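You operate a simulated robot arm through the tools that you are given. There is no shell and no other tool. Be economical: measure what you need, move in short steps, check, and stop when the job is done.

You are at the controls of a simulated two-armed robot. One attempt, no reset.

## Task
Refill the softener bottle to its line from the pink dispenser and cap it again.
Fine: steady it with the other hand at the cap; fill it in the low drip tray; it ends back where it stood on the pull-out shelf; leave the other bottle. Set down upright: what you pick out.

Only the result counts: the job must be done as asked and must still hold three seconds after the hand-in. Knocking over, shifting, dropping, spilling or breaking anything else fails it. A push-on lid holds only when it is set on centred and level and pressed home; a screw cap is set on level and turned clockwise until tight.

## Robot
Two 6-joint arms with two-finger parallel grippers on one trunk, on a base that drives. Base frame: it is fixed to the floor where the robot stands at the start and does not move with it; the origin is under the middle of the robot, x ahead of it, y to its left, z up. Lengths are in cm, angles in degrees, forces in N, time in s.
The left shoulder is at the start at [6, 18.8, 124.7], the right one opposite. With the tool pointing down near the work surface each hand reaches from about 10 to 54 cm from the robot's upright axis, wherever it stands, measured 20 degrees to its own side. Places, roughly: blue dispenser button [20, 40, 160]; low drip tray recess [0, 40, 80]; pink dispenser button [0, 40, 120]. Payload 1.57 kg a hand.
The TCP of each hand is the grasp point between the finger pads, 3 cm short of the fingertips. In the tool frame z runs along the fingers and y along their closing line. Largest opening 11 cm; finger width 2.4, thickness 1.2; the body of the gripper, 4.8 by 11.2 cm, starts 7.8 cm behind the TCP.
Orientation is told as [roll, pitch, yaw] about the base's x, y, z axes, in that order, counted from this pose: with the fingers straight down and closing along the base's y, the tool's x points along the base's -x, its y along +y and its z along -z.

## Interface
- The arms move only by the tool step_arm. It takes "left_commands", "right_commands" or both (then of equal length, played together; a hand with none holds still); each is a list of rows, each a list of 7 numbers: the shift along the base's x, y, z in units of 30 mm (1.0 is 30 mm), then the turn, a rotation vector about the base's x, y, z in units of 4 degrees (1.0 is 4 degrees), then the finger opening in cm, from 0 to 11. In form: [[dx, dy, dz, ax, ay, az, claw], ...]. A call has 1 to 12 rows; each row shifts and turns the commanded pose from where the row before left it. A call with a number of a shift or a turn outside -1 to 1 is refused whole. Rows are played at 5 a second. More than 5 cm and 8.6 degrees between two rows, or a gripper value outside its range, and nothing of the call is played. A pose out of reach is approached as far as the arm can. The call stops where the force on the tool passes 40 N (or 10 N more than at its start, if that is more) or the arm is blocked; 0.2 s more then pass. The fingers move at their own pace (about 15.3 cm/s each) and stop on an object; they squeeze with about 43 N. The grip force told is the motor's: it shows also when the fingers shut on nothing. Time passes only in rows, and 0.2 s behind the last, so rows that do not move let the fingers close. The reply holds the time, the measured pose of the TCP, the force on the tool along the base axes, the opening and the grip force, in the units named above and with some noise, with the torque about the TCP (base axes, N m) and any sound that the robot's microphone picked up.
- Cameras (640 x 400 px; columns grow to the right, rows downward): "scene" is now at [0.01, 2.67, 177.54]; the picture's right is [0.40, -0.92, 0.00], its down [-0.79, -0.35, -0.50] and it looks along [0.46, 0.20, -0.87] (base axes); focal length 292 px, centre (320, 200). "left" rides on the left gripper at [7, -1.6, -14.1] in its tool frame; the picture's right is [0.23, 0.97, 0.00], its down [-0.86, 0.20, -0.48] and it looks along [-0.47, 0.11, 0.88] (tool axes); focal length 222 px, centre (320, 200). "right" rides on the right gripper at [7, 1.6, -14.1] in its tool frame; the picture's right is [-0.23, 0.97, 0.00], its down [-0.86, -0.20, -0.48] and it looks along [-0.47, -0.11, 0.88] (tool axes); focal length 222 px, centre (320, 200). There is no depth. A picture from a camera that has moved, and an enlarged one, comes with that camera's place and axes in the base frame and with its lens.
- grab_frame(camera): a new picture of that camera. It takes no simulated time.
- raise_lower(by): slides the trunk up (or, below 0, down) by that many cm; the arms and the scene camera ride with it, the base frame stays. It gives what a move gives, with no picture.
- steer(legs): drives the robot by 1 to 6 legs, each [ahead, left, turn to the left] in cm, cm and degrees, along the robot's own axes; the way and the turn of a leg run together, so that a leg with both is an arc; at most 150 cm and 180 degrees a leg. The arms and the cameras ride along, it lands a little off, and it stops where it bumps. It gives what a move gives.
- pan_tilt(pan, tilt): turns the head with the scene camera to pan (to the left, within 86 degrees either way) and tilt (down, from -29 to 69), counted from straight ahead of the robot. It gives what a move gives.
- zoom(camera, box): a new picture of the part [left, top, right, bottom] of that camera's present view, enlarged. It takes no simulated time.
- finish_job(): hands the job in; it is judged then, once.

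Go step by step. Nothing tells you exact positions but the pictures and the camera data: compare them with the known pose of the tool, close in by small moves and look again before you grip or let go. The budget is 120 turns and 92 pictures, counting those below and the enlarged ones. Unless the task says otherwise, let go and move clear before handing in, and close with one line.

The tools are called after "Call:" as name(argument=value, ...) on one line, values as JSON. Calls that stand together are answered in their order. step_arm: Moves the arms, as the interface text tells. Its arguments: {"type":"object","properties":{"left_commands":{"type":"array"},"right_commands":{"type":"array"}},"required":[]} The other tools are called the same way: raise_lower (by) slides the trunk up or down; steer (legs) drives the base; pan_tilt (pan, tilt) turns the head that bears the scene camera; grab_frame (camera) takes a picture; zoom (camera, box) takes an enlarged picture of a part of a camera's view; finish_job () hands the job in.

At the start:

```text
t: 0.0
left_eef_pos: [25.06, 32.04, 132.21]
left_tool_rot: [0.1, -0.1, 0.0]
left_wrist_force: [0.4, -0.8, 0.0]
left_ft_torque: [0.02, 0.01, 0.03]
left_finger_gap: 11.01
left_grip_force: 0.1
right_eef_pos: [40.45, 3.79, 127.43]
right_tool_rot: [0.1, -0.1, -0.1]
right_wrist_force: [0.5, 0.2, -0.9]
right_ft_torque: [-0.01, 0.03, -0.01]
right_finger_gap: 10.99
right_grip_force: 0.1
trunk travel left (down, up): [-87.5, 11.5]
robot x, y, heading: [0.12, -0.23, -0.2]
head pan, tilt: [23.7, 60.0]
```

scene: 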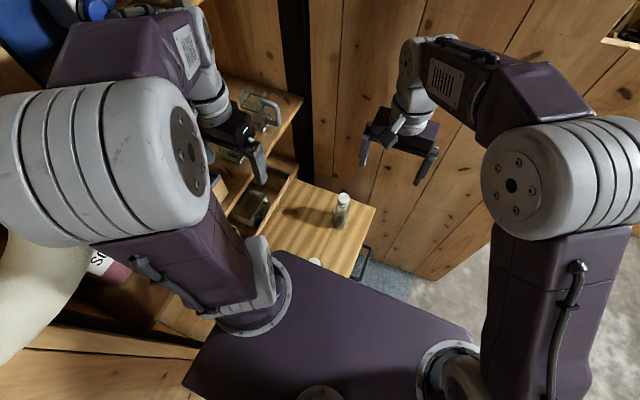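
right: 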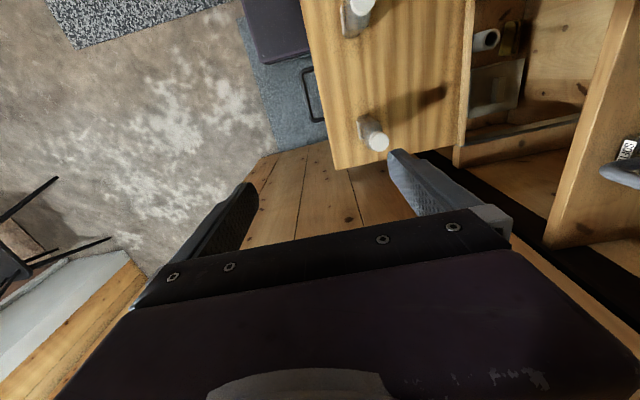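
left: 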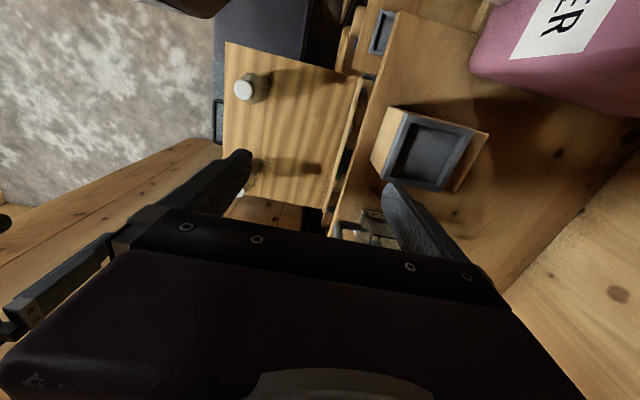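

I see a pull-out shelf with two bottles ahead-left of me, and the dispensers with a drip tray to the left. I'll look around with the head before moving.

Call:
pan_tilt(pan=70, tilt=40)

Call:
grab_frame(camera="scene")

Call:
zoom(camera="left", box=[200, 0, 520, 250])

Call:
zoom(camera="right", box=[260, 0, 640, 240])

```text
t: 1.1
left_eef_pos: [24.99, 32.05, 132.34]
left_tool_rot: [0.1, 0.0, 0.0]
left_wrist_force: [-0.9, -1.0, -0.4]
left_ft_torque: [-0.01, -0.02, 0.01]
left_finger_gap: 11.02
left_grip_force: 0.1
right_eef_pos: [40.48, 3.7, 127.45]
right_tool_rot: [0.0, 0.0, 0.0]
right_wrist_force: [0.5, -0.1, -0.3]
right_ft_torque: [-0.03, 0.0, 0.0]
right_finger_gap: 11.02
right_grip_force: 0.1
trunk travel left (down, up): [-87.5, 11.5]
robot x, y, heading: [-0.33, 0.03, -0.2]
head pan, tilt: [70.0, 40.0]
```

```text
88 pictures are left
camera scene: at [-3.17, 7.96, 180.21], right [0.94, -0.34, 0.0], down [-0.22, -0.6, -0.77], along [0.26, 0.72, -0.64], focal length 292 px, centre (320, 200)
```

scene: 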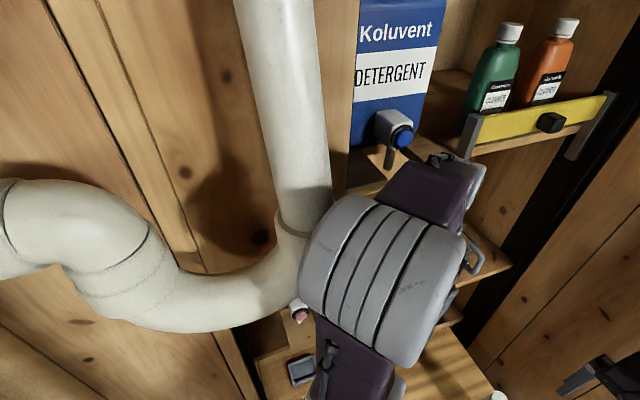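

```text
1.60 times, centred on (360, 125) of left
camera zoom: at [17.99, 30.49, 146.29], right [-0.23, 0.97, 0.0], down [0.86, 0.2, 0.48], along [0.47, 0.11, -0.88], focal length 355 px, centre (256, 320)
```

zoom: 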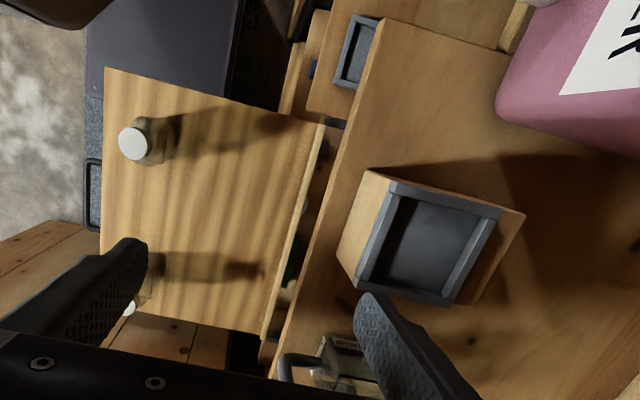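

```text
1.67 times, centred on (450, 120) of right
camera zoom: at [33.43, 5.34, 141.48], right [0.23, 0.97, 0.0], down [0.86, -0.2, 0.48], along [0.47, -0.11, -0.88], focal length 370 px, centre (103, 333)
```

zoom: 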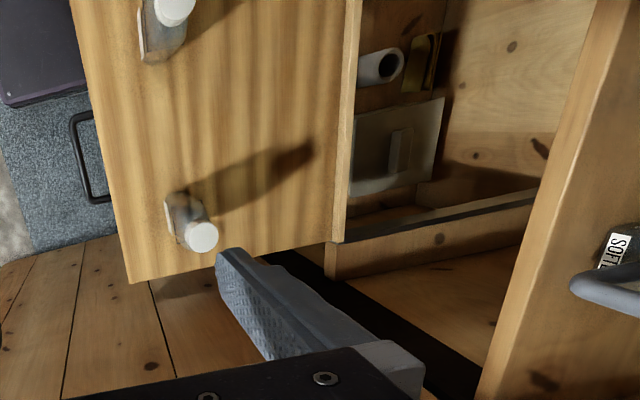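

The left-arm and right-arm views place bottle A near (24.5, 15) and B near (47.6, 15) with caps around z 95, and the low tray near (4, 43, 80). I need to see the labels, so I'll look with the head from above.

Call:
pan_tilt(pan=25, tilt=69)

Call:
grab_frame(camera="scene")

Call:
zoom(camera="right", box=[320, 0, 480, 160])

```text
t: 2.3
left_eef_pos: [24.97, 32.16, 132.14]
left_tool_rot: [0.0, 0.0, 0.0]
left_wrist_force: [0.2, 0.5, -0.3]
left_ft_torque: [0.01, 0.0, 0.01]
left_finger_gap: 11.0
left_grip_force: 0.1
right_eef_pos: [40.39, 3.72, 127.34]
right_tool_rot: [-0.1, 0.0, 0.0]
right_wrist_force: [-0.6, 0.5, 0.2]
right_ft_torque: [0.01, -0.05, 0.02]
right_finger_gap: 10.98
right_grip_force: 0.0
trunk travel left (down, up): [-87.5, 11.5]
robot x, y, heading: [-0.28, 0.22, 0.2]
head pan, tilt: [25.0, 68.8]
```

```text
85 pictures are left
camera scene: at [-1.02, 2.36, 176.6], right [0.42, -0.91, 0.0], down [-0.84, -0.39, -0.36], along [0.33, 0.15, -0.93], focal length 292 px, centre (320, 200)
```

scene: 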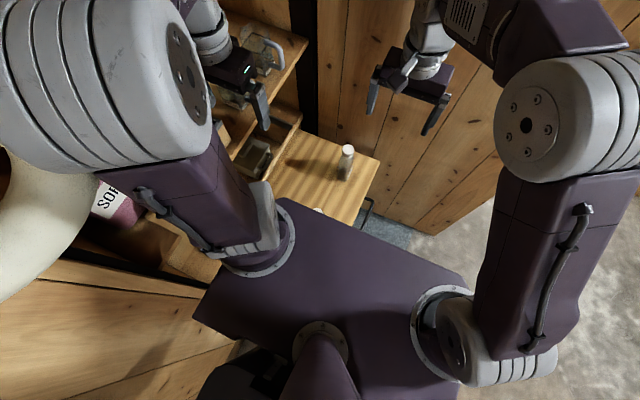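

```text
2.50 times, centred on (400, 80) of right
camera zoom: at [33.42, 5.35, 141.48], right [0.23, 0.97, 0.0], down [0.86, -0.2, 0.48], along [0.47, -0.11, -0.88], focal length 555 px, centre (120, 500)
```

zoom: 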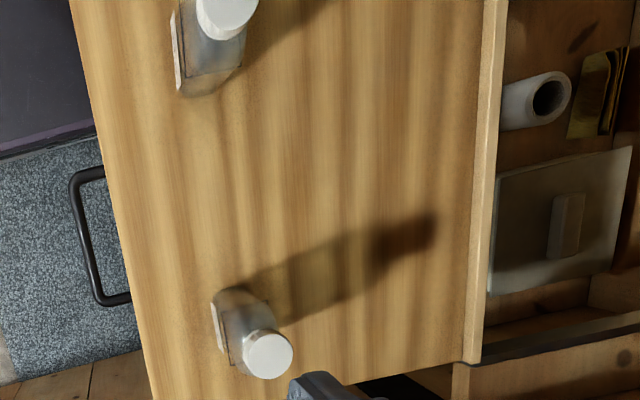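

The labels face −y, away from what I can see from above. I'll swing the right hand back and roll it so its camera looks at the labels.

Call:
step_arm(right_commands=[[-0.3, -0.45, -0.3, 1, 0, 0, 11], [-0.3, -0.45, -0.3, 1, 0, 0, 11], [-0.3, -0.45, -0.3, 1, 0, 0, 11], [-0.3, -0.45, -0.3, 1, 0, 0, 11], [-0.3, -0.45, -0.3, 1, 0, 0, 11], [-0.3, -0.45, -0.3, 1, 0, 0, 11], [-0.3, -0.45, -0.3, 1, 0, 0, 11], [-0.3, -0.45, -0.3, 1, 0, 0, 11], [-0.3, -0.45, -0.3, 1, 0, 0, 11], [-0.3, -0.45, -0.3, 1, 0, 0, 11], [-0.3, -0.45, -0.3, 1, 0, 0, 11], [-0.3, -0.45, -0.3, 1, 0, 0, 11]])

Call:
grab_frame(camera="right")

```text
t: 4.9
left_eef_pos: [24.94, 31.87, 132.25]
left_tool_rot: [0.2, 0.0, 0.0]
left_wrist_force: [-0.2, -0.4, 0.8]
left_ft_torque: [-0.02, 0.02, -0.04]
left_finger_gap: 10.99
left_grip_force: 0.2
right_eef_pos: [29.67, -12.59, 116.63]
right_tool_rot: [48.1, 0.0, 0.0]
right_wrist_force: [0.2, 0.2, 0.2]
right_ft_torque: [0.03, -0.02, 0.01]
right_finger_gap: 10.98
right_grip_force: 0.0
trunk travel left (down, up): [-87.5, 11.5]
robot x, y, heading: [-0.63, 0.02, 0.1]
head pan, tilt: [25.0, 68.8]
```

```text
83 pictures are left
camera right: at [22.67, -22.12, 127.22], right [0.23, 0.65, 0.73], down [0.86, -0.49, 0.17], along [0.47, 0.58, -0.67], focal length 222 px, centre (320, 200)
```

right: 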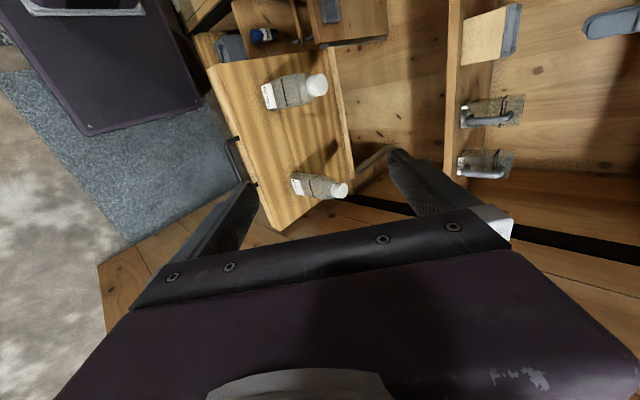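

Call:
zoom(camera="right", box=[240, 50, 370, 210])

Call:
zoom(camera="right", box=[250, 60, 340, 120])

Call:
zoom(camera="right", box=[275, 160, 365, 220])

```text
2.50 times, centred on (305, 130) of right
camera zoom: at [22.67, -22.12, 127.22], right [0.23, 0.65, 0.73], down [0.86, -0.49, 0.17], along [0.47, 0.58, -0.67], focal length 555 px, centre (358, 375)
```

zoom: 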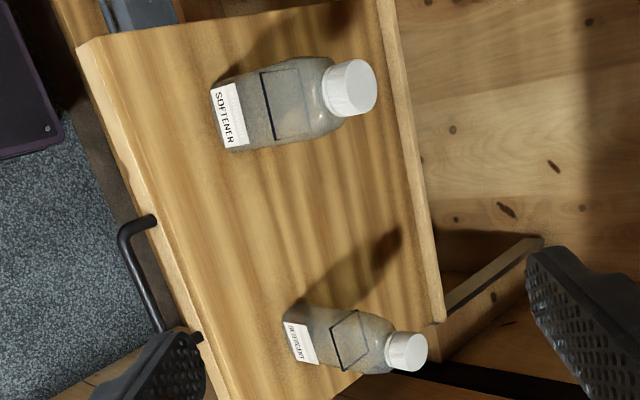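

```text
6.67 times, centred on (295, 90) of right
camera zoom: at [22.67, -22.12, 127.22], right [0.23, 0.65, 0.73], down [0.86, -0.49, 0.17], along [0.47, 0.58, -0.67], focal length 1481 px, centre (487, 933)
```

zoom: 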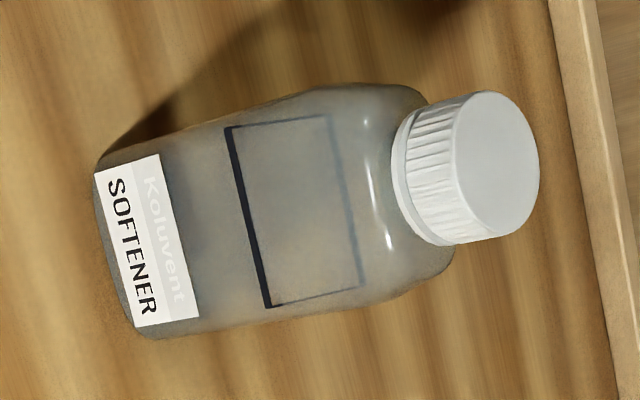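

```text
6.67 times, centred on (320, 190) of right
camera zoom: at [22.67, -22.12, 127.22], right [0.23, 0.65, 0.73], down [0.86, -0.49, 0.17], along [0.47, 0.58, -0.67], focal length 1481 px, centre (320, 267)
```

zoom: 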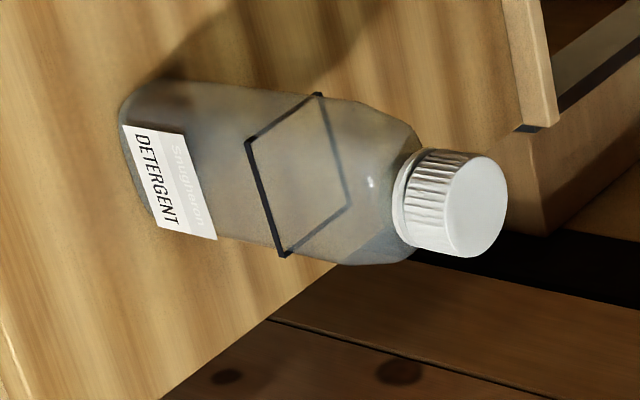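

The near bottle A at about (24, 15, cap top 92.8) is SOFTENER with a ribbed screw cap, and the far one is DETERGENT. I want to step back and face the unit, so I'll first check the free room around me.

Call:
pan_tilt(pan=-75, tilt=35)

Call:
grab_frame(camera="scene")

Call:
pan_tilt(pan=86, tilt=15)

Call:
grab_frame(camera="scene")

```text
t: 6.6
left_eef_pos: [24.89, 32.01, 132.1]
left_tool_rot: [0.0, 0.0, 0.2]
left_wrist_force: [-0.4, -0.3, 0.4]
left_ft_torque: [-0.01, -0.01, 0.0]
left_finger_gap: 11.02
left_grip_force: 0.1
right_eef_pos: [29.64, -12.42, 116.62]
right_tool_rot: [48.0, 0.0, 0.0]
right_wrist_force: [1.0, 0.5, -0.5]
right_ft_torque: [0.04, -0.03, 0.0]
right_finger_gap: 10.99
right_grip_force: 0.1
trunk travel left (down, up): [-87.5, 11.5]
robot x, y, heading: [0.04, 0.07, -0.0]
head pan, tilt: [-75.0, 35.0]
```

```text
79 pictures are left
camera scene: at [-3.8, -8.54, 180.97], right [-0.97, -0.26, 0.0], down [-0.15, 0.55, -0.82], along [0.21, -0.79, -0.57], focal length 292 px, centre (320, 200)
```

scene: 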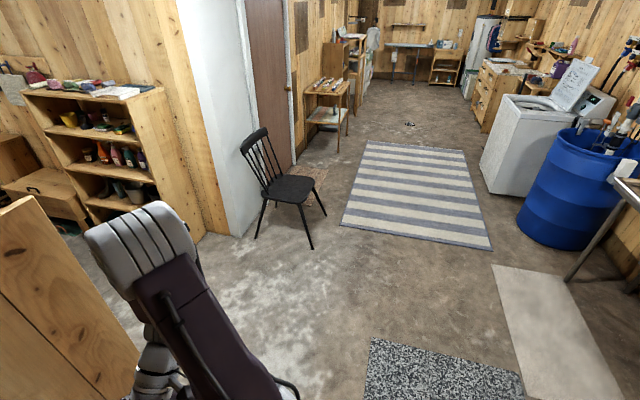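

```text
t: 9.1
left_eef_pos: [25.02, 32.07, 132.19]
left_tool_rot: [0.1, 0.0, 0.0]
left_wrist_force: [-0.5, -0.5, 0.9]
left_ft_torque: [0.03, 0.02, 0.0]
left_finger_gap: 10.98
left_grip_force: 0.0
right_eef_pos: [29.6, -12.42, 116.66]
right_tool_rot: [48.0, -0.1, 0.0]
right_wrist_force: [0.5, -0.9, 0.0]
right_ft_torque: [-0.02, -0.01, 0.01]
right_finger_gap: 11.01
right_grip_force: 0.1
trunk travel left (down, up): [-87.5, 11.5]
robot x, y, heading: [-0.2, -0.05, 0.2]
head pan, tilt: [85.9, 15.0]
```

```text
78 pictures are left
camera scene: at [-5.42, 9.29, 184.17], right [1.0, -0.07, 0.0], down [-0.02, -0.26, -0.97], along [0.07, 0.96, -0.26], focal length 292 px, centre (320, 200)
```

scene: 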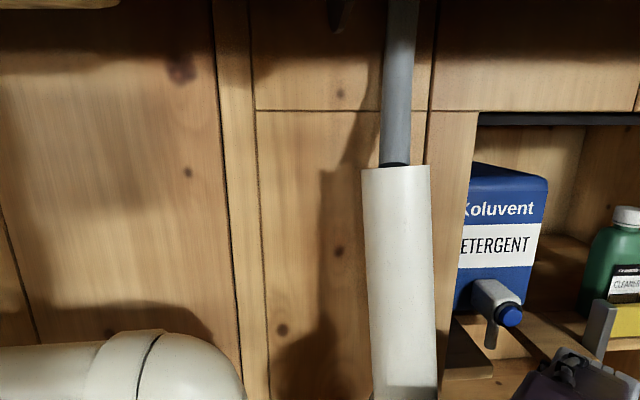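

The floor toward −y is open. I'll slide right 45 cm, then turn 90° left to face the unit, and look.

Call:
steer(legs=[[0, -45, 0], [0, 0, 90]])

Call:
pan_tilt(pan=0, tilt=40)

Call:
grab_frame(camera="scene")

```text
t: 15.6
left_eef_pos: [-32.01, -19.73, 132.27]
left_tool_rot: [0.0, 0.0, 89.1]
left_wrist_force: [0.4, -0.2, 0.5]
left_ft_torque: [-0.02, -0.01, 0.03]
left_finger_gap: 11.01
left_grip_force: 0.1
right_eef_pos: [12.78, -15.59, 116.65]
right_tool_rot: [48.1, 0.0, 89.1]
right_wrist_force: [-0.3, -0.8, 0.1]
right_ft_torque: [-0.01, 0.04, 0.01]
right_finger_gap: 10.99
right_grip_force: 0.0
trunk travel left (down, up): [-87.5, 11.5]
robot x, y, heading: [-0.08, -45.16, 89.0]
head pan, tilt: [85.9, 15.0]
```

```text
t: 17.2
left_eef_pos: [-32.08, -19.68, 132.15]
left_tool_rot: [0.0, 0.1, 89.2]
left_wrist_force: [-0.3, -0.8, -0.2]
left_ft_torque: [0.0, -0.04, -0.02]
left_finger_gap: 10.99
left_grip_force: 0.1
right_eef_pos: [12.74, -15.55, 116.58]
right_tool_rot: [48.0, 0.1, 89.2]
right_wrist_force: [-0.1, -0.1, 0.2]
right_ft_torque: [-0.03, 0.02, 0.02]
right_finger_gap: 11.01
right_grip_force: 0.0
trunk travel left (down, up): [-87.5, 11.5]
robot x, y, heading: [-0.31, -45.19, 89.3]
head pan, tilt: [0.0, 40.0]
```

```text
77 pictures are left
camera scene: at [-0.31, -42.57, 180.22], right [1.0, -0.01, 0.0], down [-0.01, -0.64, -0.77], along [0.01, 0.77, -0.64], focal length 292 px, centre (320, 200)
```

scene: 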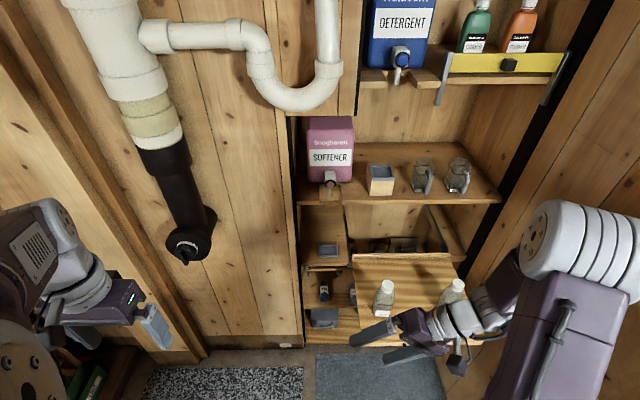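

This is a clear view: pink softener dispenser at x≈4.5, low grey tray below it, softener bottle on the pull-out shelf. Zooming in for detail.

Call:
zoom(camera="scene", box=[290, 110, 410, 205])

Call:
zoom(camera="scene", box=[290, 200, 480, 350])

```text
4.21 times, centred on (350, 158) of scene
camera zoom: at [-0.31, -42.57, 180.22], right [1.0, -0.01, 0.0], down [-0.01, -0.64, -0.77], along [0.01, 0.77, -0.64], focal length 1232 px, centre (194, 379)
```

zoom: 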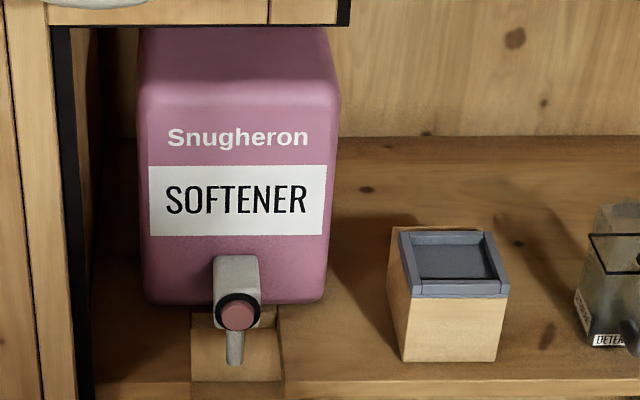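

```text
2.67 times, centred on (385, 275) of scene
camera zoom: at [-0.31, -42.57, 180.22], right [1.0, -0.01, 0.0], down [-0.01, -0.64, -0.77], along [0.01, 0.77, -0.64], focal length 780 px, centre (147, 0)
```

zoom: 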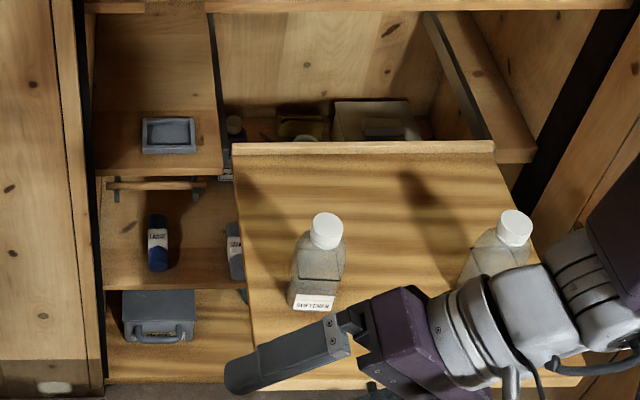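

I'll bring the right hand back to straight down, and tilt the left hand forward so it can grip the bottle from the front, still standing well back.

Call:
step_arm(left_commands=[[0.5, 0, -0.5, 1, 0, 0, 11], [0.5, 0, -0.5, 1, 0, 0, 11], [0.5, 0, -0.5, 1, 0, 0, 11], [0.5, 0, -0.5, 1, 0, 0, 11], [0.5, 0, -0.5, 1, 0, 0, 11], [0.5, 0, -0.5, 1, 0, 0, 11], [0.5, 0, -0.5, 1, 0, 0, 11], [0.5, 0, -0.5, 1, 0, 0, 11], [0.5, 0, -0.5, 1, 0, 0, 11], [0.5, 0, -0.5, 1, 0, 0, 11], [0.5, 0, -0.5, 1, 0, 0, 11], [0.5, 0, -0.5, 1, 0, 0, 11]], right_commands=[[0.4, -0.1, 0.2, 0, -1, 0, 11], [0.4, -0.1, 0.2, 0, -1, 0, 11], [0.4, -0.1, 0.2, 0, -1, 0, 11], [0.4, -0.1, 0.2, 0, -1, 0, 11], [0.4, -0.1, 0.2, 0, -1, 0, 11], [0.4, -0.1, 0.2, 0, -1, 0, 11], [0.4, -0.1, 0.2, 0, -1, 0, 11], [0.4, -0.1, 0.2, 0, -1, 0, 11], [0.4, -0.1, 0.2, 0, -1, 0, 11], [0.4, -0.1, 0.2, 0, -1, 0, 11], [0.4, -0.1, 0.2, 0, -1, 0, 11], [0.4, -0.1, 0.2, 0, -1, 0, 11]])

Call:
steer(legs=[[26, -9, 1]])

Call:
pan_tilt(pan=0, tilt=50)

Call:
grab_frame(camera="scene")

Call:
grab_frame(camera="left")

```text
t: 19.8
left_eef_pos: [-20.09, -4.66, 131.44]
left_tool_rot: [0.5, -45.1, 88.9]
left_wrist_force: [0.4, -0.4, -0.1]
left_ft_torque: [0.01, 0.0, 0.02]
left_finger_gap: 10.99
left_grip_force: 0.1
left hand out of reach, approached as far as the arm can: row 3, 4, 5, 6, 7, 8, 9, 10, 11, 12
right_eef_pos: [27.04, -19.04, 123.85]
right_tool_rot: [-0.2, -0.7, 89.6]
right_wrist_force: [-0.8, -0.3, -0.1]
right_ft_torque: [-0.01, 0.0, 0.02]
right_finger_gap: 11.01
right_grip_force: 0.1
trunk travel left (down, up): [-87.5, 11.5]
robot x, y, heading: [-0.52, -45.09, 89.3]
head pan, tilt: [0.0, 40.0]
```

```text
t: 21.8
left_eef_pos: [-11.81, 20.52, 131.49]
left_tool_rot: [0.4, -45.2, 90.1]
left_wrist_force: [0.8, -0.3, 0.2]
left_ft_torque: [0.03, -0.01, 0.01]
left_finger_gap: 10.99
left_grip_force: 0.1
right_eef_pos: [35.63, 6.89, 123.91]
right_tool_rot: [-0.1, -0.7, 90.6]
right_wrist_force: [-0.4, -0.3, 0.5]
right_ft_torque: [0.03, -0.04, -0.01]
right_finger_gap: 11.0
right_grip_force: 0.1
trunk travel left (down, up): [-87.5, 11.5]
robot x, y, heading: [8.91, -19.54, 90.0]
head pan, tilt: [0.0, 40.0]
```

```text
t: 22.5
left_eef_pos: [-11.68, 20.89, 131.46]
left_tool_rot: [0.4, -45.0, 90.1]
left_wrist_force: [-0.3, 0.3, 0.0]
left_ft_torque: [0.0, 0.02, -0.04]
left_finger_gap: 11.0
left_grip_force: 0.0
right_eef_pos: [35.61, 7.19, 123.83]
right_tool_rot: [-0.1, -0.6, 90.6]
right_wrist_force: [0.2, 0.3, 1.1]
right_ft_torque: [-0.02, 0.0, 0.03]
right_finger_gap: 11.0
right_grip_force: 0.0
trunk travel left (down, up): [-87.5, 11.5]
robot x, y, heading: [8.82, -19.24, 90.3]
head pan, tilt: [0.0, 50.0]
```

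```text
74 pictures are left
camera scene: at [8.84, -17.54, 178.8], right [1.0, 0.01, 0.0], down [0.0, -0.77, -0.64], along [0.0, 0.64, -0.77], focal length 292 px, centre (320, 200)
```

scene: 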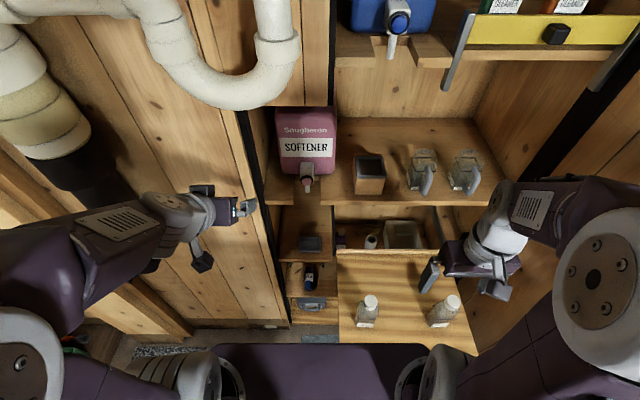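

```text
73 pictures are left
camera left: at [-9.98, 6.02, 136.44], right [-0.97, -0.17, -0.16], down [-0.2, 0.26, 0.94], along [-0.11, 0.95, -0.29], focal length 222 px, centre (320, 200)
```

left: 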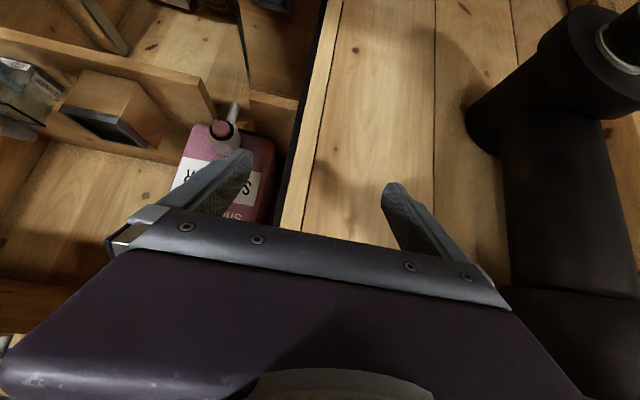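

Refined estimate: bottle cap top (23.8, 15, 92.8), pink button about (5, 37.5, 120), tray about (5, 42.5, 80). I'll bring the left hand toward the front of the bottle in stages.

Call:
step_arm(left_commands=[[0.7, -0.5, -0.6, 0.375, 0, 0, 11], [0.7, -0.5, -0.6, 0.375, 0, 0, 11], [0.7, -0.5, -0.6, 0.375, 0, 0, 11], [0.7, -0.5, -0.6, 0.375, 0, 0, 11], [0.7, -0.5, -0.6, 0.375, 0, 0, 11], [0.7, -0.5, -0.6, 0.375, 0, 0, 11], [0.7, -0.5, -0.6, 0.375, 0, 0, 11], [0.7, -0.5, -0.6, 0.375, 0, 0, 11], [0.7, -0.5, -0.6, 0.375, 0, 0, 11], [0.7, -0.5, -0.6, 0.375, 0, 0, 11]])

```text
t: 24.7
left_eef_pos: [13.15, 17.15, 121.35]
left_tool_rot: [0.4, -58.7, 90.0]
left_wrist_force: [0.0, -0.4, -0.8]
left_ft_torque: [-0.01, 0.0, 0.01]
left_finger_gap: 11.01
left_grip_force: 0.0
left hand out of reach, approached as far as the arm can: row 1, 2, 3, 4, 5, 6, 7, 10
right_eef_pos: [35.75, 7.12, 123.86]
right_tool_rot: [-0.1, -0.7, 90.6]
right_wrist_force: [0.0, -0.6, 0.4]
right_ft_torque: [0.01, 0.03, 0.03]
right_finger_gap: 11.0
right_grip_force: 0.0
trunk travel left (down, up): [-87.5, 11.5]
robot x, y, heading: [8.77, -19.1, 90.2]
head pan, tilt: [0.0, 50.0]
```

The left tool needs more room between shoulder and target; I'll back the robot 17 cm and lower the hand toward the front of the bottle.

Call:
steer(legs=[[-17, 0, 0]])

Call:
step_arm(left_commands=[[0.3, 0.0, -0.8, 0, 0, 0, 11], [0.3, 0.0, -0.8, 0, 0, 0, 11], [0.3, 0.0, -0.8, 0, 0, 0, 11], [0.3, 0.0, -0.8, 0, 0, 0, 11], [0.3, 0.0, -0.8, 0, 0, 0, 11], [0.3, 0.0, -0.8, 0, 0, 0, 11], [0.3, 0.0, -0.8, 0, 0, 0, 11], [0.3, 0.0, -0.8, 0, 0, 0, 11], [0.3, 0.0, -0.8, 0, 0, 0, 11], [0.3, 0.0, -0.8, 0, 0, 0, 11]])

Call:
grab_frame(camera="left")

```text
t: 26.1
left_eef_pos: [13.15, 0.65, 121.3]
left_tool_rot: [0.3, -58.4, 90.0]
left_wrist_force: [-0.1, 0.1, -0.4]
left_ft_torque: [0.0, -0.01, 0.0]
left_finger_gap: 10.99
left_grip_force: 0.2
right_eef_pos: [35.66, -9.33, 123.86]
right_tool_rot: [0.0, -0.3, 90.5]
right_wrist_force: [-0.2, 0.2, 0.1]
right_ft_torque: [-0.07, 0.0, 0.0]
right_finger_gap: 11.01
right_grip_force: 0.0
trunk travel left (down, up): [-87.5, 11.5]
robot x, y, heading: [8.88, -36.08, 90.1]
head pan, tilt: [0.0, 50.0]
```

```text
t: 28.3
left_eef_pos: [24.64, 4.38, 100.8]
left_tool_rot: [-1.9, -58.6, 93.3]
left_wrist_force: [0.1, 0.3, 0.2]
left_ft_torque: [0.01, 0.0, -0.04]
left_finger_gap: 11.0
left_grip_force: 0.0
left hand out of reach, approached as far as the arm can: row 1, 2, 3, 4, 5, 6
right_eef_pos: [35.72, -9.53, 123.86]
right_tool_rot: [0.0, -0.6, 90.5]
right_wrist_force: [0.2, -0.2, 0.3]
right_ft_torque: [0.01, 0.0, 0.0]
right_finger_gap: 10.99
right_grip_force: 0.2
trunk travel left (down, up): [-87.5, 11.5]
robot x, y, heading: [9.13, -36.21, 90.4]
head pan, tilt: [0.0, 50.0]
```

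```text
72 pictures are left
camera left: at [26.72, -11.22, 102.27], right [-0.97, -0.15, -0.21], down [-0.22, 0.03, 0.98], along [-0.14, 0.99, -0.06], focal length 222 px, centre (320, 200)
```

left: 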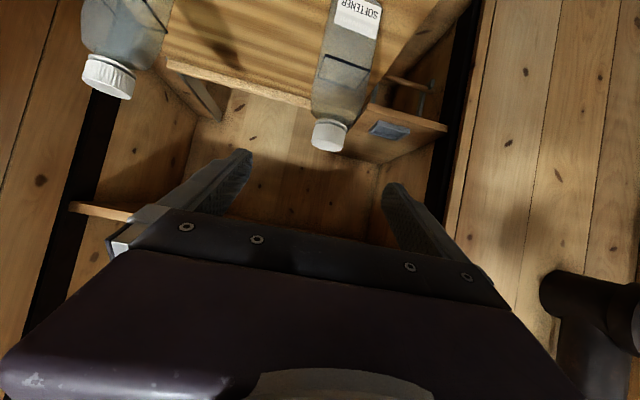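

The bottle and its SOFTENER label are in view, cap at about (23.5, 15, 93.5). I'll lower the hand to body height while still in front of the bottle.

Call:
step_arm(left_commands=[[-0.04, -0.08, -0.77, 0, 0, -0.1, 11], [-0.04, -0.08, -0.77, 0, 0, -0.1, 11], [-0.04, -0.08, -0.77, 0, 0, -0.1, 11], [-0.04, -0.08, -0.77, 0, 0, -0.1, 11], [-0.04, -0.08, -0.77, 0, 0, -0.1, 11], [-0.04, -0.08, -0.77, 0, 0, -0.1, 11], [-0.04, -0.08, -0.77, 0, 0, -0.1, 11], [-0.04, -0.08, -0.77, 0, 0, -0.1, 11]])

Call:
grab_frame(camera="left")

Call:
grab_frame(camera="scene")

```text
t: 29.8
left_eef_pos: [28.63, 8.69, 95.78]
left_tool_rot: [-21.1, -60.8, 111.7]
left_wrist_force: [-0.3, 0.1, 0.0]
left_ft_torque: [-0.01, 0.0, 0.04]
left_finger_gap: 11.0
left_grip_force: 0.0
right_eef_pos: [35.92, -9.65, 123.95]
right_tool_rot: [-0.1, -0.7, 90.6]
right_wrist_force: [0.3, -0.6, -0.1]
right_ft_torque: [0.0, 0.03, -0.02]
right_finger_gap: 11.0
right_grip_force: 0.0
trunk travel left (down, up): [-87.5, 11.5]
robot x, y, heading: [9.2, -35.85, 90.4]
head pan, tilt: [0.0, 50.0]
stopped in row 7 (left hand): the arm was blocked; the commanded pose is now the measured one
```

```text
71 pictures are left
camera left: at [30.87, -6.99, 96.36], right [-0.92, -0.16, -0.37], down [-0.36, -0.05, 0.93], along [-0.16, 0.99, -0.01], focal length 222 px, centre (320, 200)
```

left: 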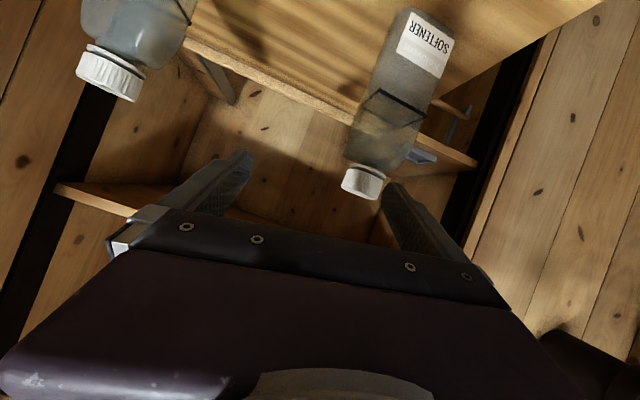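

```text
70 pictures are left
camera scene: at [9.07, -34.41, 178.8], right [1.0, 0.0, 0.0], down [0.0, -0.77, -0.64], along [0.0, 0.64, -0.77], focal length 292 px, centre (320, 200)
```

scene: 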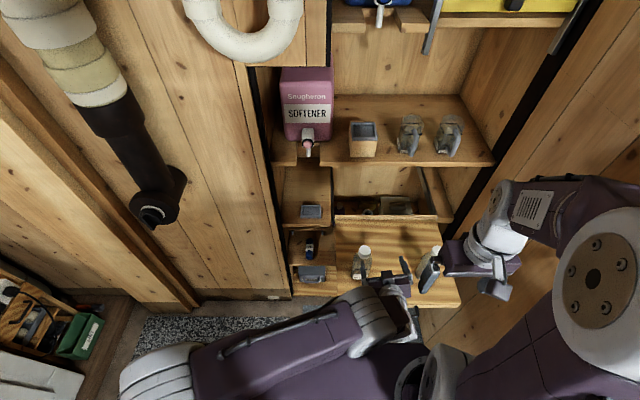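

The left forearm runs into my own trunk when crossing over. I'll swap roles: right hand (its shoulder is right behind the bottle) carries the bottle, left hand does the cap. Retracting the left first.

Call:
step_arm(left_commands=[[-0.5, 0, 0.6, 0, 0, 0, 11], [-0.7, 0, 0.6, 0, 0, 0, 11], [-0.8, 0, 0.6, -1, 0, 0, 11], [-0.9, 0, 0.6, -1, 0, 0, 11], [-0.9, 0, 0.6, -1, 0, 0, 11], [-0.9, 0, 0.6, -1, 0, 0, 11], [-0.9, 0, 0.5, -1, 0, 0, 11], [-0.9, 0, 0.5, -1, 0, 0, 11], [-0.9, 0, 0.5, -1, 0, 0, 11], [-0.9, 0, 0.5, -1, 0, 0, 11], [-0.9, 0, 0.5, -1, 0, 0, 11], [-0.5, 0, 0, -1, 0, 0, 11]])

```text
t: 32.4
left_eef_pos: [0.61, 9.64, 114.02]
left_tool_rot: [-5.9, -24.2, 101.5]
left_wrist_force: [-0.5, 0.0, 0.8]
left_ft_torque: [0.02, 0.02, 0.03]
left_finger_gap: 11.0
left_grip_force: 0.1
left hand out of reach, approached as far as the arm can: row 1, 2, 12
right_eef_pos: [35.85, -9.64, 123.92]
right_tool_rot: [0.0, -0.6, 90.6]
right_wrist_force: [-0.1, -0.5, 0.0]
right_ft_torque: [0.0, 0.0, -0.01]
right_finger_gap: 11.01
right_grip_force: 0.1
trunk travel left (down, up): [-87.5, 11.5]
robot x, y, heading: [8.81, -36.17, 90.2]
head pan, tilt: [0.0, 50.0]
```

Left is clear. Now tilting the right hand forward and lowering it in front of the bottle, while straightening the left.

Call:
step_arm(left_commands=[[-0.4, 0, 0, -1, 0, -0.5, 11], [-0.4, 0, 0, -1, 0, -0.5, 11], [-0.4, 0, 0, -1, 0, -0.5, 11], [-0.4, 0, 0, -1, 0, -0.5, 11], [-0.4, 0, 0, -1, 0, -0.5, 11], [-0.4, 0, 0, -1, 0, -0.3, 11], [0, 0, 0, 0, 0, 0, 11], [0, 0, 0, 0, 0, 0, 11], [0, 0, 0, 0, 0, 0, 11], [0, 0, 0, 0, 0, 0, 11], [0, 0, 0, 0, 0, 0, 11], [0, 0, 0, 0, 0, 0, 11]], right_commands=[[-0.33, 0.39, -0.7, 1, 0, 0, 11], [-0.33, 0.39, -0.7, 1, 0, 0, 11], [-0.33, 0.39, -0.7, 1, 0, 0, 11], [-0.33, 0.39, -0.7, 1, 0, 0, 11], [-0.33, 0.39, -0.7, 1, 0, 0, 11], [-0.33, 0.39, -0.7, 1, 0, 0, 11], [-0.33, 0.39, -0.7, 1, 0, 0, 11], [-0.33, 0.39, -0.7, 1, 0, 0, 11], [-0.33, 0.39, -0.7, 1, 0, 0, 11], [-0.33, 0.39, -0.7, 1, 0, 0, 11], [-0.33, 0.39, -0.7, 1, 0, 0, 11], [-0.33, 0.39, -0.7, 1, 0, 0, 11]])

Call:
grab_frame(camera="right")

```text
t: 35.0
left_eef_pos: [-2.86, 7.33, 111.51]
left_tool_rot: [0.2, -13.0, 94.2]
left_wrist_force: [0.4, 0.0, 0.8]
left_ft_torque: [-0.02, 0.03, 0.01]
left_finger_gap: 11.01
left_grip_force: 0.0
left hand out of reach, approached as far as the arm can: row 1, 3, 4, 5, 6
right_eef_pos: [29.08, 15.05, 107.79]
right_tool_rot: [6.6, -43.7, 88.6]
right_wrist_force: [-0.3, -0.3, -0.1]
right_ft_torque: [0.02, 0.04, 0.02]
right_finger_gap: 11.01
right_grip_force: 0.0
right hand out of reach, approached as far as the arm can: row 3, 4, 5, 6, 7, 8, 9, 10, 11, 12
trunk travel left (down, up): [-87.5, 11.5]
robot x, y, heading: [9.06, -35.96, 90.2]
head pan, tilt: [0.0, 50.0]
```

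```text
69 pictures are left
camera right: at [28.73, 0.07, 113.21], right [-0.96, 0.11, 0.24], down [0.26, 0.3, 0.92], along [0.03, 0.95, -0.32], focal length 222 px, centre (320, 200)
```

right: 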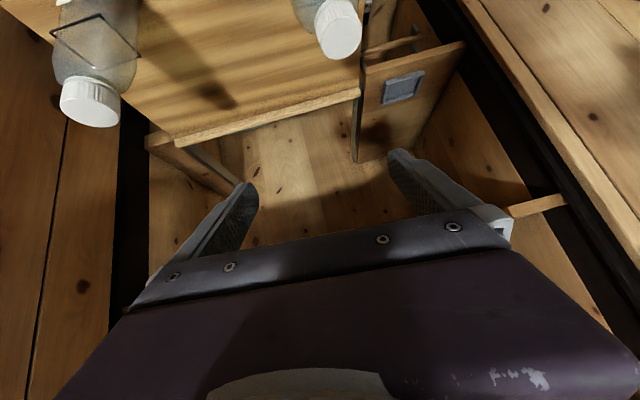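

The arm has a minimum wrist-to-shoulder distance, so I'll back the base away 14 cm and then lower and level the tool.

Call:
steer(legs=[[-14, 0, 0]])

Call:
step_arm(right_commands=[[-0.2, 0, -0.8, 0, 0, 0, 11], [-0.2, 0, -0.8, 0, 0, 0, 11], [-0.2, 0, -0.8, 0.5, 0, 0, 11], [-0.2, 0, -0.8, 0.5, 0, 0, 11], [-0.2, 0, -0.8, 0.5, 0, 0, 11], [-0.2, 0, -0.8, 0.5, 0, 0, 11], [-0.2, 0, -0.6, 0.5, 0, 0, 11], [-0.2, 0, -0.6, 0.5, 0, 0, 11], [0, 0, -0.6, 0.5, 0, 0, 11]])

Call:
grab_frame(camera="right")

```text
t: 36.2
left_eef_pos: [-2.69, -5.76, 111.43]
left_tool_rot: [0.1, -12.8, 94.0]
left_wrist_force: [-0.1, -0.2, -0.1]
left_ft_torque: [-0.02, 0.0, -0.02]
left_finger_gap: 11.01
left_grip_force: 0.1
right_eef_pos: [29.32, 1.57, 107.67]
right_tool_rot: [6.6, -43.7, 88.4]
right_wrist_force: [0.2, 0.9, 0.3]
right_ft_torque: [0.03, 0.0, 0.0]
right_finger_gap: 11.02
right_grip_force: 0.0
trunk travel left (down, up): [-87.5, 11.5]
robot x, y, heading: [9.06, -49.4, 89.9]
head pan, tilt: [0.0, 50.0]
```

```text
t: 38.2
left_eef_pos: [-2.71, -5.93, 111.64]
left_tool_rot: [0.0, -13.0, 93.9]
left_wrist_force: [0.5, -0.3, -0.2]
left_ft_torque: [-0.01, 0.04, -0.05]
left_finger_gap: 11.0
left_grip_force: 0.0
right_eef_pos: [30.04, 10.49, 88.99]
right_tool_rot: [8.6, -57.6, 86.8]
right_wrist_force: [0.2, -0.5, -0.3]
right_ft_torque: [0.03, 0.01, 0.04]
right_finger_gap: 10.98
right_grip_force: 0.0
right hand out of reach, approached as far as the arm can: row 1, 2, 3, 4, 5, 6, 7, 8, 9
trunk travel left (down, up): [-87.5, 11.5]
robot x, y, heading: [8.73, -49.18, 89.8]
head pan, tilt: [0.0, 50.0]
```

```text
68 pictures are left
camera right: at [29.57, -5.42, 90.65], right [-0.96, 0.05, 0.27], down [0.27, 0.07, 0.96], along [0.03, 1.0, -0.08], focal length 222 px, centre (320, 200)
```

right: 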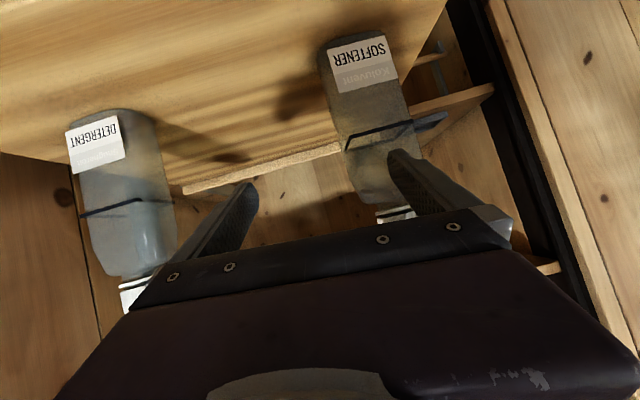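

The tool tilts only as far as the wrist permits at this shoulder height, so lowering the trunk should help. I'll first drive straight back to clear the bottles, then lower the trunk.

Call:
steer(legs=[[-28, 0, 0]])

Call:
raise_lower(by=-28)

Call:
step_arm(right_commands=[[-0.2, -0.3, 0.7, 0, 0, 0, 11], [-0.2, -0.3, 0.7, 0, 0, 0, 11], [-0.2, -0.3, 0.7, 0, 0, 0, 11], [-0.2, -0.3, 0.7, 0, 0, 0, 11], [-0.2, -0.3, 0.7, 0, 0, 0, 11], [-0.2, -0.3, 0.7, 0, 0, 0, 11], [-0.2, -0.3, 0.7, 0, 0, 0, 11], [-0.2, -0.3, 0.7, 0, 0, 0, 11], [-0.2, -0.3, 0.7, 0, 0, 0, 11], [-0.2, -0.3, 0.7, 0, 0, 0, 11]])

```text
t: 40.2
left_eef_pos: [-2.83, -34.15, 111.52]
left_tool_rot: [0.0, -13.1, 94.1]
left_wrist_force: [0.1, -0.2, 1.0]
left_ft_torque: [-0.03, -0.02, 0.0]
left_finger_gap: 10.98
left_grip_force: 0.0
right_eef_pos: [29.89, -17.71, 88.86]
right_tool_rot: [8.6, -57.5, 87.0]
right_wrist_force: [0.3, -0.9, -0.5]
right_ft_torque: [0.0, 0.02, 0.02]
right_finger_gap: 10.99
right_grip_force: 0.0
trunk travel left (down, up): [-87.5, 11.5]
robot x, y, heading: [9.64, -77.56, 90.1]
head pan, tilt: [0.0, 50.0]
```

```text
t: 43.0
left_eef_pos: [-2.79, -34.31, 83.73]
left_tool_rot: [0.1, -13.0, 94.1]
left_wrist_force: [-0.2, 0.5, 0.5]
left_ft_torque: [0.0, -0.02, -0.05]
left_finger_gap: 10.98
left_grip_force: 0.1
right_eef_pos: [29.78, -17.81, 61.01]
right_tool_rot: [8.6, -57.6, 87.0]
right_wrist_force: [0.7, 0.6, -0.3]
right_ft_torque: [-0.03, 0.02, 0.0]
right_finger_gap: 11.02
right_grip_force: 0.0
trunk travel left (down, up): [-59.5, 39.5]
robot x, y, heading: [9.24, -77.78, 89.8]
head pan, tilt: [0.0, 50.0]
```

```text
t: 45.2
left_eef_pos: [-2.81, -34.46, 83.67]
left_tool_rot: [0.1, -13.1, 94.1]
left_wrist_force: [-0.1, 0.2, -0.3]
left_ft_torque: [0.0, -0.04, 0.01]
left_finger_gap: 11.01
left_grip_force: 0.1
right_eef_pos: [28.94, -20.73, 82.37]
right_tool_rot: [9.4, -57.5, 86.7]
right_wrist_force: [-0.8, -0.2, -0.1]
right_ft_torque: [0.01, 0.02, 0.02]
right_finger_gap: 11.0
right_grip_force: 0.1
right hand out of reach, approached as far as the arm can: row 1, 2, 3, 4, 5, 6, 7, 8, 9, 10
trunk travel left (down, up): [-59.5, 39.5]
robot x, y, heading: [8.95, -77.52, 90.2]
head pan, tilt: [0.0, 50.0]
```

Forward-tilted grips only work about 57 cm ahead of me; sideways-pointing ones work closer. I'll use a heading of ~25° for uncapping (right hand pointing +y at the bottle, left from above), so now I reshape the right arm in free space.

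Call:
raise_lower(by=13)

Call:
step_arm(right_commands=[[-0.2, 0, -0.1, 0, 0, 1, 11], [-0.2, -0.2, -0.1, 0, 0, 1, 11], [-0.2, -0.3, -0.1, 0, 0, 1, 11], [-0.2, -0.4, -0.1, 0, 0, 1, 11], [-0.2, -0.5, -0.1, 0, 0, 1, 11], [-0.2, -0.6, -0.1, 0, 0, 1, 11], [-0.2, -0.7, -0.1, 0, 0, 1, 11], [-0.2, -0.7, -0.1, 0, 0, 1, 11], [-0.2, -0.7, -0.1, 0, 0, 1, 11], [-0.2, -0.7, -0.1, 0, 0, 1, 11], [-0.2, -0.7, -0.1, 0, 0, 1, 11], [-0.2, -0.7, -0.1, 0, 0, 1, 11]])

Call:
step_arm(right_commands=[[-0.2, -0.7, -0.1, 0, 0, 1, 11], [-0.2, -0.7, -0.1, 0, 0, 1, 11], [-0.2, -0.7, -0.1, 0, 0, 1, 11], [-0.2, -0.7, -0.1, 0, 0, 1, 11]])

```text
t: 46.8
left_eef_pos: [-2.85, -34.35, 96.63]
left_tool_rot: [0.1, -13.1, 94.1]
left_wrist_force: [0.1, -0.6, -0.1]
left_ft_torque: [0.02, -0.01, 0.01]
left_finger_gap: 10.99
left_grip_force: 0.1
right_eef_pos: [29.04, -20.55, 95.49]
right_tool_rot: [9.4, -57.4, 86.7]
right_wrist_force: [0.0, 0.3, 0.0]
right_ft_torque: [-0.03, 0.02, -0.01]
right_finger_gap: 10.97
right_grip_force: 0.1
trunk travel left (down, up): [-72.5, 26.5]
robot x, y, heading: [9.1, -77.52, 90.0]
head pan, tilt: [0.0, 50.0]
```

```text
t: 49.4
left_eef_pos: [-2.7, -34.25, 96.68]
left_tool_rot: [0.1, -13.0, 94.0]
left_wrist_force: [-0.3, 0.5, -0.3]
left_ft_torque: [-0.02, -0.01, -0.02]
left_finger_gap: 10.99
left_grip_force: 0.0
right_eef_pos: [23.72, -33.85, 94.77]
right_tool_rot: [10.0, -57.3, 134.5]
right_wrist_force: [0.2, 0.5, -0.3]
right_ft_torque: [0.01, 0.0, 0.0]
right_finger_gap: 10.98
right_grip_force: 0.0
right hand out of reach, approached as far as the arm can: row 6, 7, 8, 9, 10, 11, 12
trunk travel left (down, up): [-72.5, 26.5]
robot x, y, heading: [9.01, -77.48, 90.0]
head pan, tilt: [0.0, 50.0]
```

```text
t: 50.4
left_eef_pos: [-2.77, -34.42, 96.78]
left_tool_rot: [0.0, -13.0, 94.1]
left_wrist_force: [-0.3, 0.2, 1.0]
left_ft_torque: [0.01, -0.03, 0.0]
left_finger_gap: 11.0
left_grip_force: 0.1
right_eef_pos: [22.75, -40.12, 94.94]
right_tool_rot: [10.1, -57.3, 150.4]
right_wrist_force: [0.1, 0.0, -0.5]
right_ft_torque: [-0.02, 0.0, 0.0]
right_finger_gap: 11.01
right_grip_force: 0.0
right hand out of reach, approached as far as the arm can: row 1, 2, 3, 4
trunk travel left (down, up): [-72.5, 26.5]
robot x, y, heading: [9.03, -78.29, 90.2]
head pan, tilt: [0.0, 50.0]
```

The right hand now points leftward nicely. I'll lift the left hand clear, turn to heading 10°, and slide sideways to the shelf, stopping short of the bottles.

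Call:
step_arm(left_commands=[[0.28, -0.23, 0.75, -0.4, 0, 0, 11], [0.28, -0.23, 0.75, -0.4, 0, 0, 11], [0.28, -0.23, 0.75, -0.4, 0, 0, 11], [0.28, -0.23, 0.75, -0.4, 0, 0, 11], [0.28, -0.23, 0.75, -0.4, 0, 0, 11], [0.28, -0.23, 0.75, -0.4, 0, 0, 11], [0.28, -0.23, 0.75, -0.4, 0, 0, 11], [0.28, -0.23, 0.75, -0.4, 0, 0, 11]])

Call:
steer(legs=[[0, 0, -80], [-5, 70, 0]])

Call:
pan_tilt(pan=50, tilt=55)

Call:
grab_frame(camera="scene")

Call:
grab_frame(camera="right")

```text
t: 52.2
left_eef_pos: [3.2, -47.9, 100.29]
left_tool_rot: [4.5, -5.4, 93.7]
left_wrist_force: [-1.1, 0.5, -1.1]
left_ft_torque: [0.03, 0.02, -0.03]
left_finger_gap: 11.0
left_grip_force: 0.0
left hand out of reach, approached as far as the arm can: row 1, 2, 3, 4, 5, 6, 7, 8
right_eef_pos: [22.93, -40.06, 94.97]
right_tool_rot: [10.0, -57.3, 150.4]
right_wrist_force: [-0.7, -0.1, -0.2]
right_ft_torque: [-0.05, 0.01, 0.03]
right_finger_gap: 11.02
right_grip_force: 0.1
trunk travel left (down, up): [-72.5, 26.5]
robot x, y, heading: [8.86, -77.78, 90.0]
head pan, tilt: [0.0, 50.0]
```

```text
t: 59.6
left_eef_pos: [22.21, 2.47, 100.36]
left_tool_rot: [4.6, -5.4, 12.1]
left_wrist_force: [0.4, 0.3, -0.3]
left_ft_torque: [-0.02, -0.01, -0.01]
left_finger_gap: 10.99
left_grip_force: 0.2
right_eef_pos: [32.96, -15.75, 94.87]
right_tool_rot: [10.0, -57.3, 68.8]
right_wrist_force: [-0.4, -0.2, 0.3]
right_ft_torque: [-0.03, -0.02, -0.01]
right_finger_gap: 10.96
right_grip_force: 0.2
trunk travel left (down, up): [-72.5, 26.5]
robot x, y, heading: [-6.03, -7.3, 8.2]
head pan, tilt: [0.0, 50.0]
```

```text
t: 60.8
left_eef_pos: [22.33, 2.55, 100.42]
left_tool_rot: [4.6, -5.5, 12.0]
left_wrist_force: [0.5, -0.1, 0.1]
left_ft_torque: [0.03, 0.04, -0.02]
left_finger_gap: 11.02
left_grip_force: 0.1
right_eef_pos: [32.9, -15.68, 94.8]
right_tool_rot: [10.0, -57.3, 68.7]
right_wrist_force: [0.1, -0.5, 0.7]
right_ft_torque: [0.0, -0.02, -0.02]
right_finger_gap: 10.99
right_grip_force: 0.0
trunk travel left (down, up): [-72.5, 26.5]
robot x, y, heading: [-6.6, -7.36, 8.5]
head pan, tilt: [50.0, 55.0]
```

```text
67 pictures are left
camera scene: at [-8.75, -2.39, 163.15], right [0.85, -0.52, 0.0], down [-0.43, -0.7, -0.57], along [0.3, 0.49, -0.82], focal length 292 px, centre (320, 200)
```

scene: 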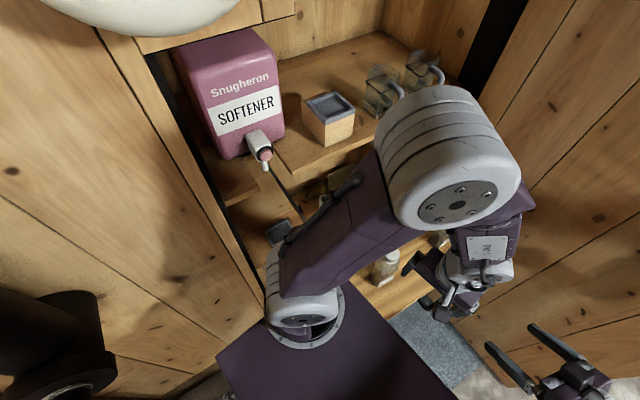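

```text
66 pictures are left
camera right: at [27.97, -30.73, 96.68], right [-0.9, 0.33, 0.28], down [0.29, -0.01, 0.96], along [0.32, 0.94, -0.08], focal length 222 px, centre (320, 200)
```

right: 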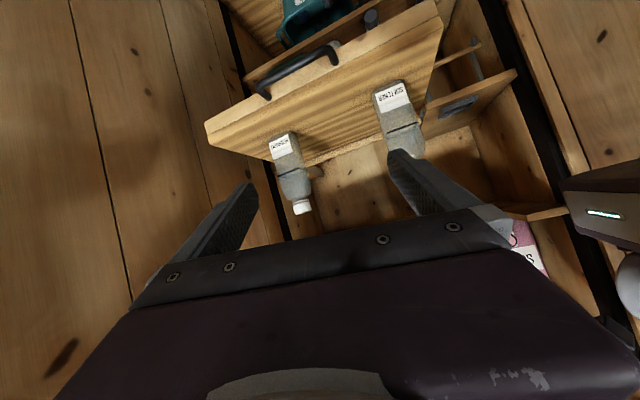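

Both hands are near: left at (22, 2.5, 100), right at (33, −16, 95). I'll move the left up above the cap position and bring the right to the standoff in front of the bottle with its closing line level.

Call:
step_arm(left_commands=[[0.1, 0.7, 0.6, -0.23, 0.18, 0, 11], [0.1, 0.7, 0.6, -0.23, 0.18, 0, 11], [0.1, 0.7, 0.5, -0.23, 0.18, 0, 11], [0.1, 0.7, 0.5, -0.23, 0.18, 0, 11], [0.1, 0.7, 0.5, -0.23, 0.18, 0, 11], [0.1, 0.7, 0.5, -0.23, 0.18, 0, 11], [0, 0, 0, 0, 0, 0, 11], [0, 0, 0, 0, 0, 0, 11]], right_commands=[[-0.38, 0.2, -0.45, 0, -0.17, 0.4, 11], [-0.38, 0.4, -0.45, 0, -0.17, 0.4, 11], [-0.38, 0.5, -0.45, 0, -0.17, 0.4, 11], [-0.38, 0.7, -0.45, 0, -0.17, 0.4, 11], [-0.38, 0.8, -0.45, 0, -0.17, 0.4, 11], [-0.38, 0.8, -0.45, 0, -0.17, 0.4, 11], [-0.38, 0.9, -0.45, 0, -0.17, 0.4, 11], [-0.38, 0.9, -0.45, 0, -0.17, 0.4, 11]])

Call:
grab_frame(camera="right")

```text
t: 62.6
left_eef_pos: [21.21, 13.41, 97.41]
left_tool_rot: [2.8, -6.5, 12.4]
left_wrist_force: [0.5, 0.3, -0.6]
left_ft_torque: [0.01, -0.02, 0.01]
left_finger_gap: 10.98
left_grip_force: 0.0
left hand out of reach, approached as far as the arm can: row 1, 2, 3, 4, 5, 6
right_eef_pos: [36.1, -2.52, 88.71]
right_tool_rot: [0.5, -58.3, 89.7]
right_wrist_force: [0.1, -0.5, -0.1]
right_ft_torque: [0.01, 0.03, 0.01]
right_finger_gap: 10.99
right_grip_force: 0.1
right hand out of reach, approached as far as the arm can: row 1, 2, 3, 4, 5, 6, 7, 8
trunk travel left (down, up): [-72.5, 26.5]
robot x, y, heading: [-6.09, -7.57, 8.5]
head pan, tilt: [50.0, 55.0]
```

```text
65 pictures are left
camera right: at [34.54, -18.26, 90.16], right [-0.97, 0.12, 0.2], down [0.2, 0.04, 0.98], along [0.11, 0.99, -0.07], focal length 222 px, centre (320, 200)
```

right: 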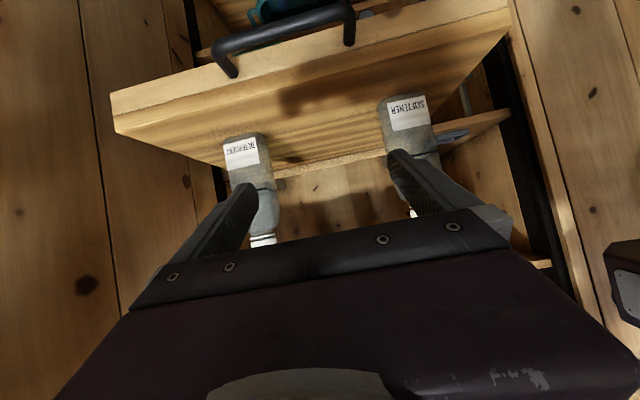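

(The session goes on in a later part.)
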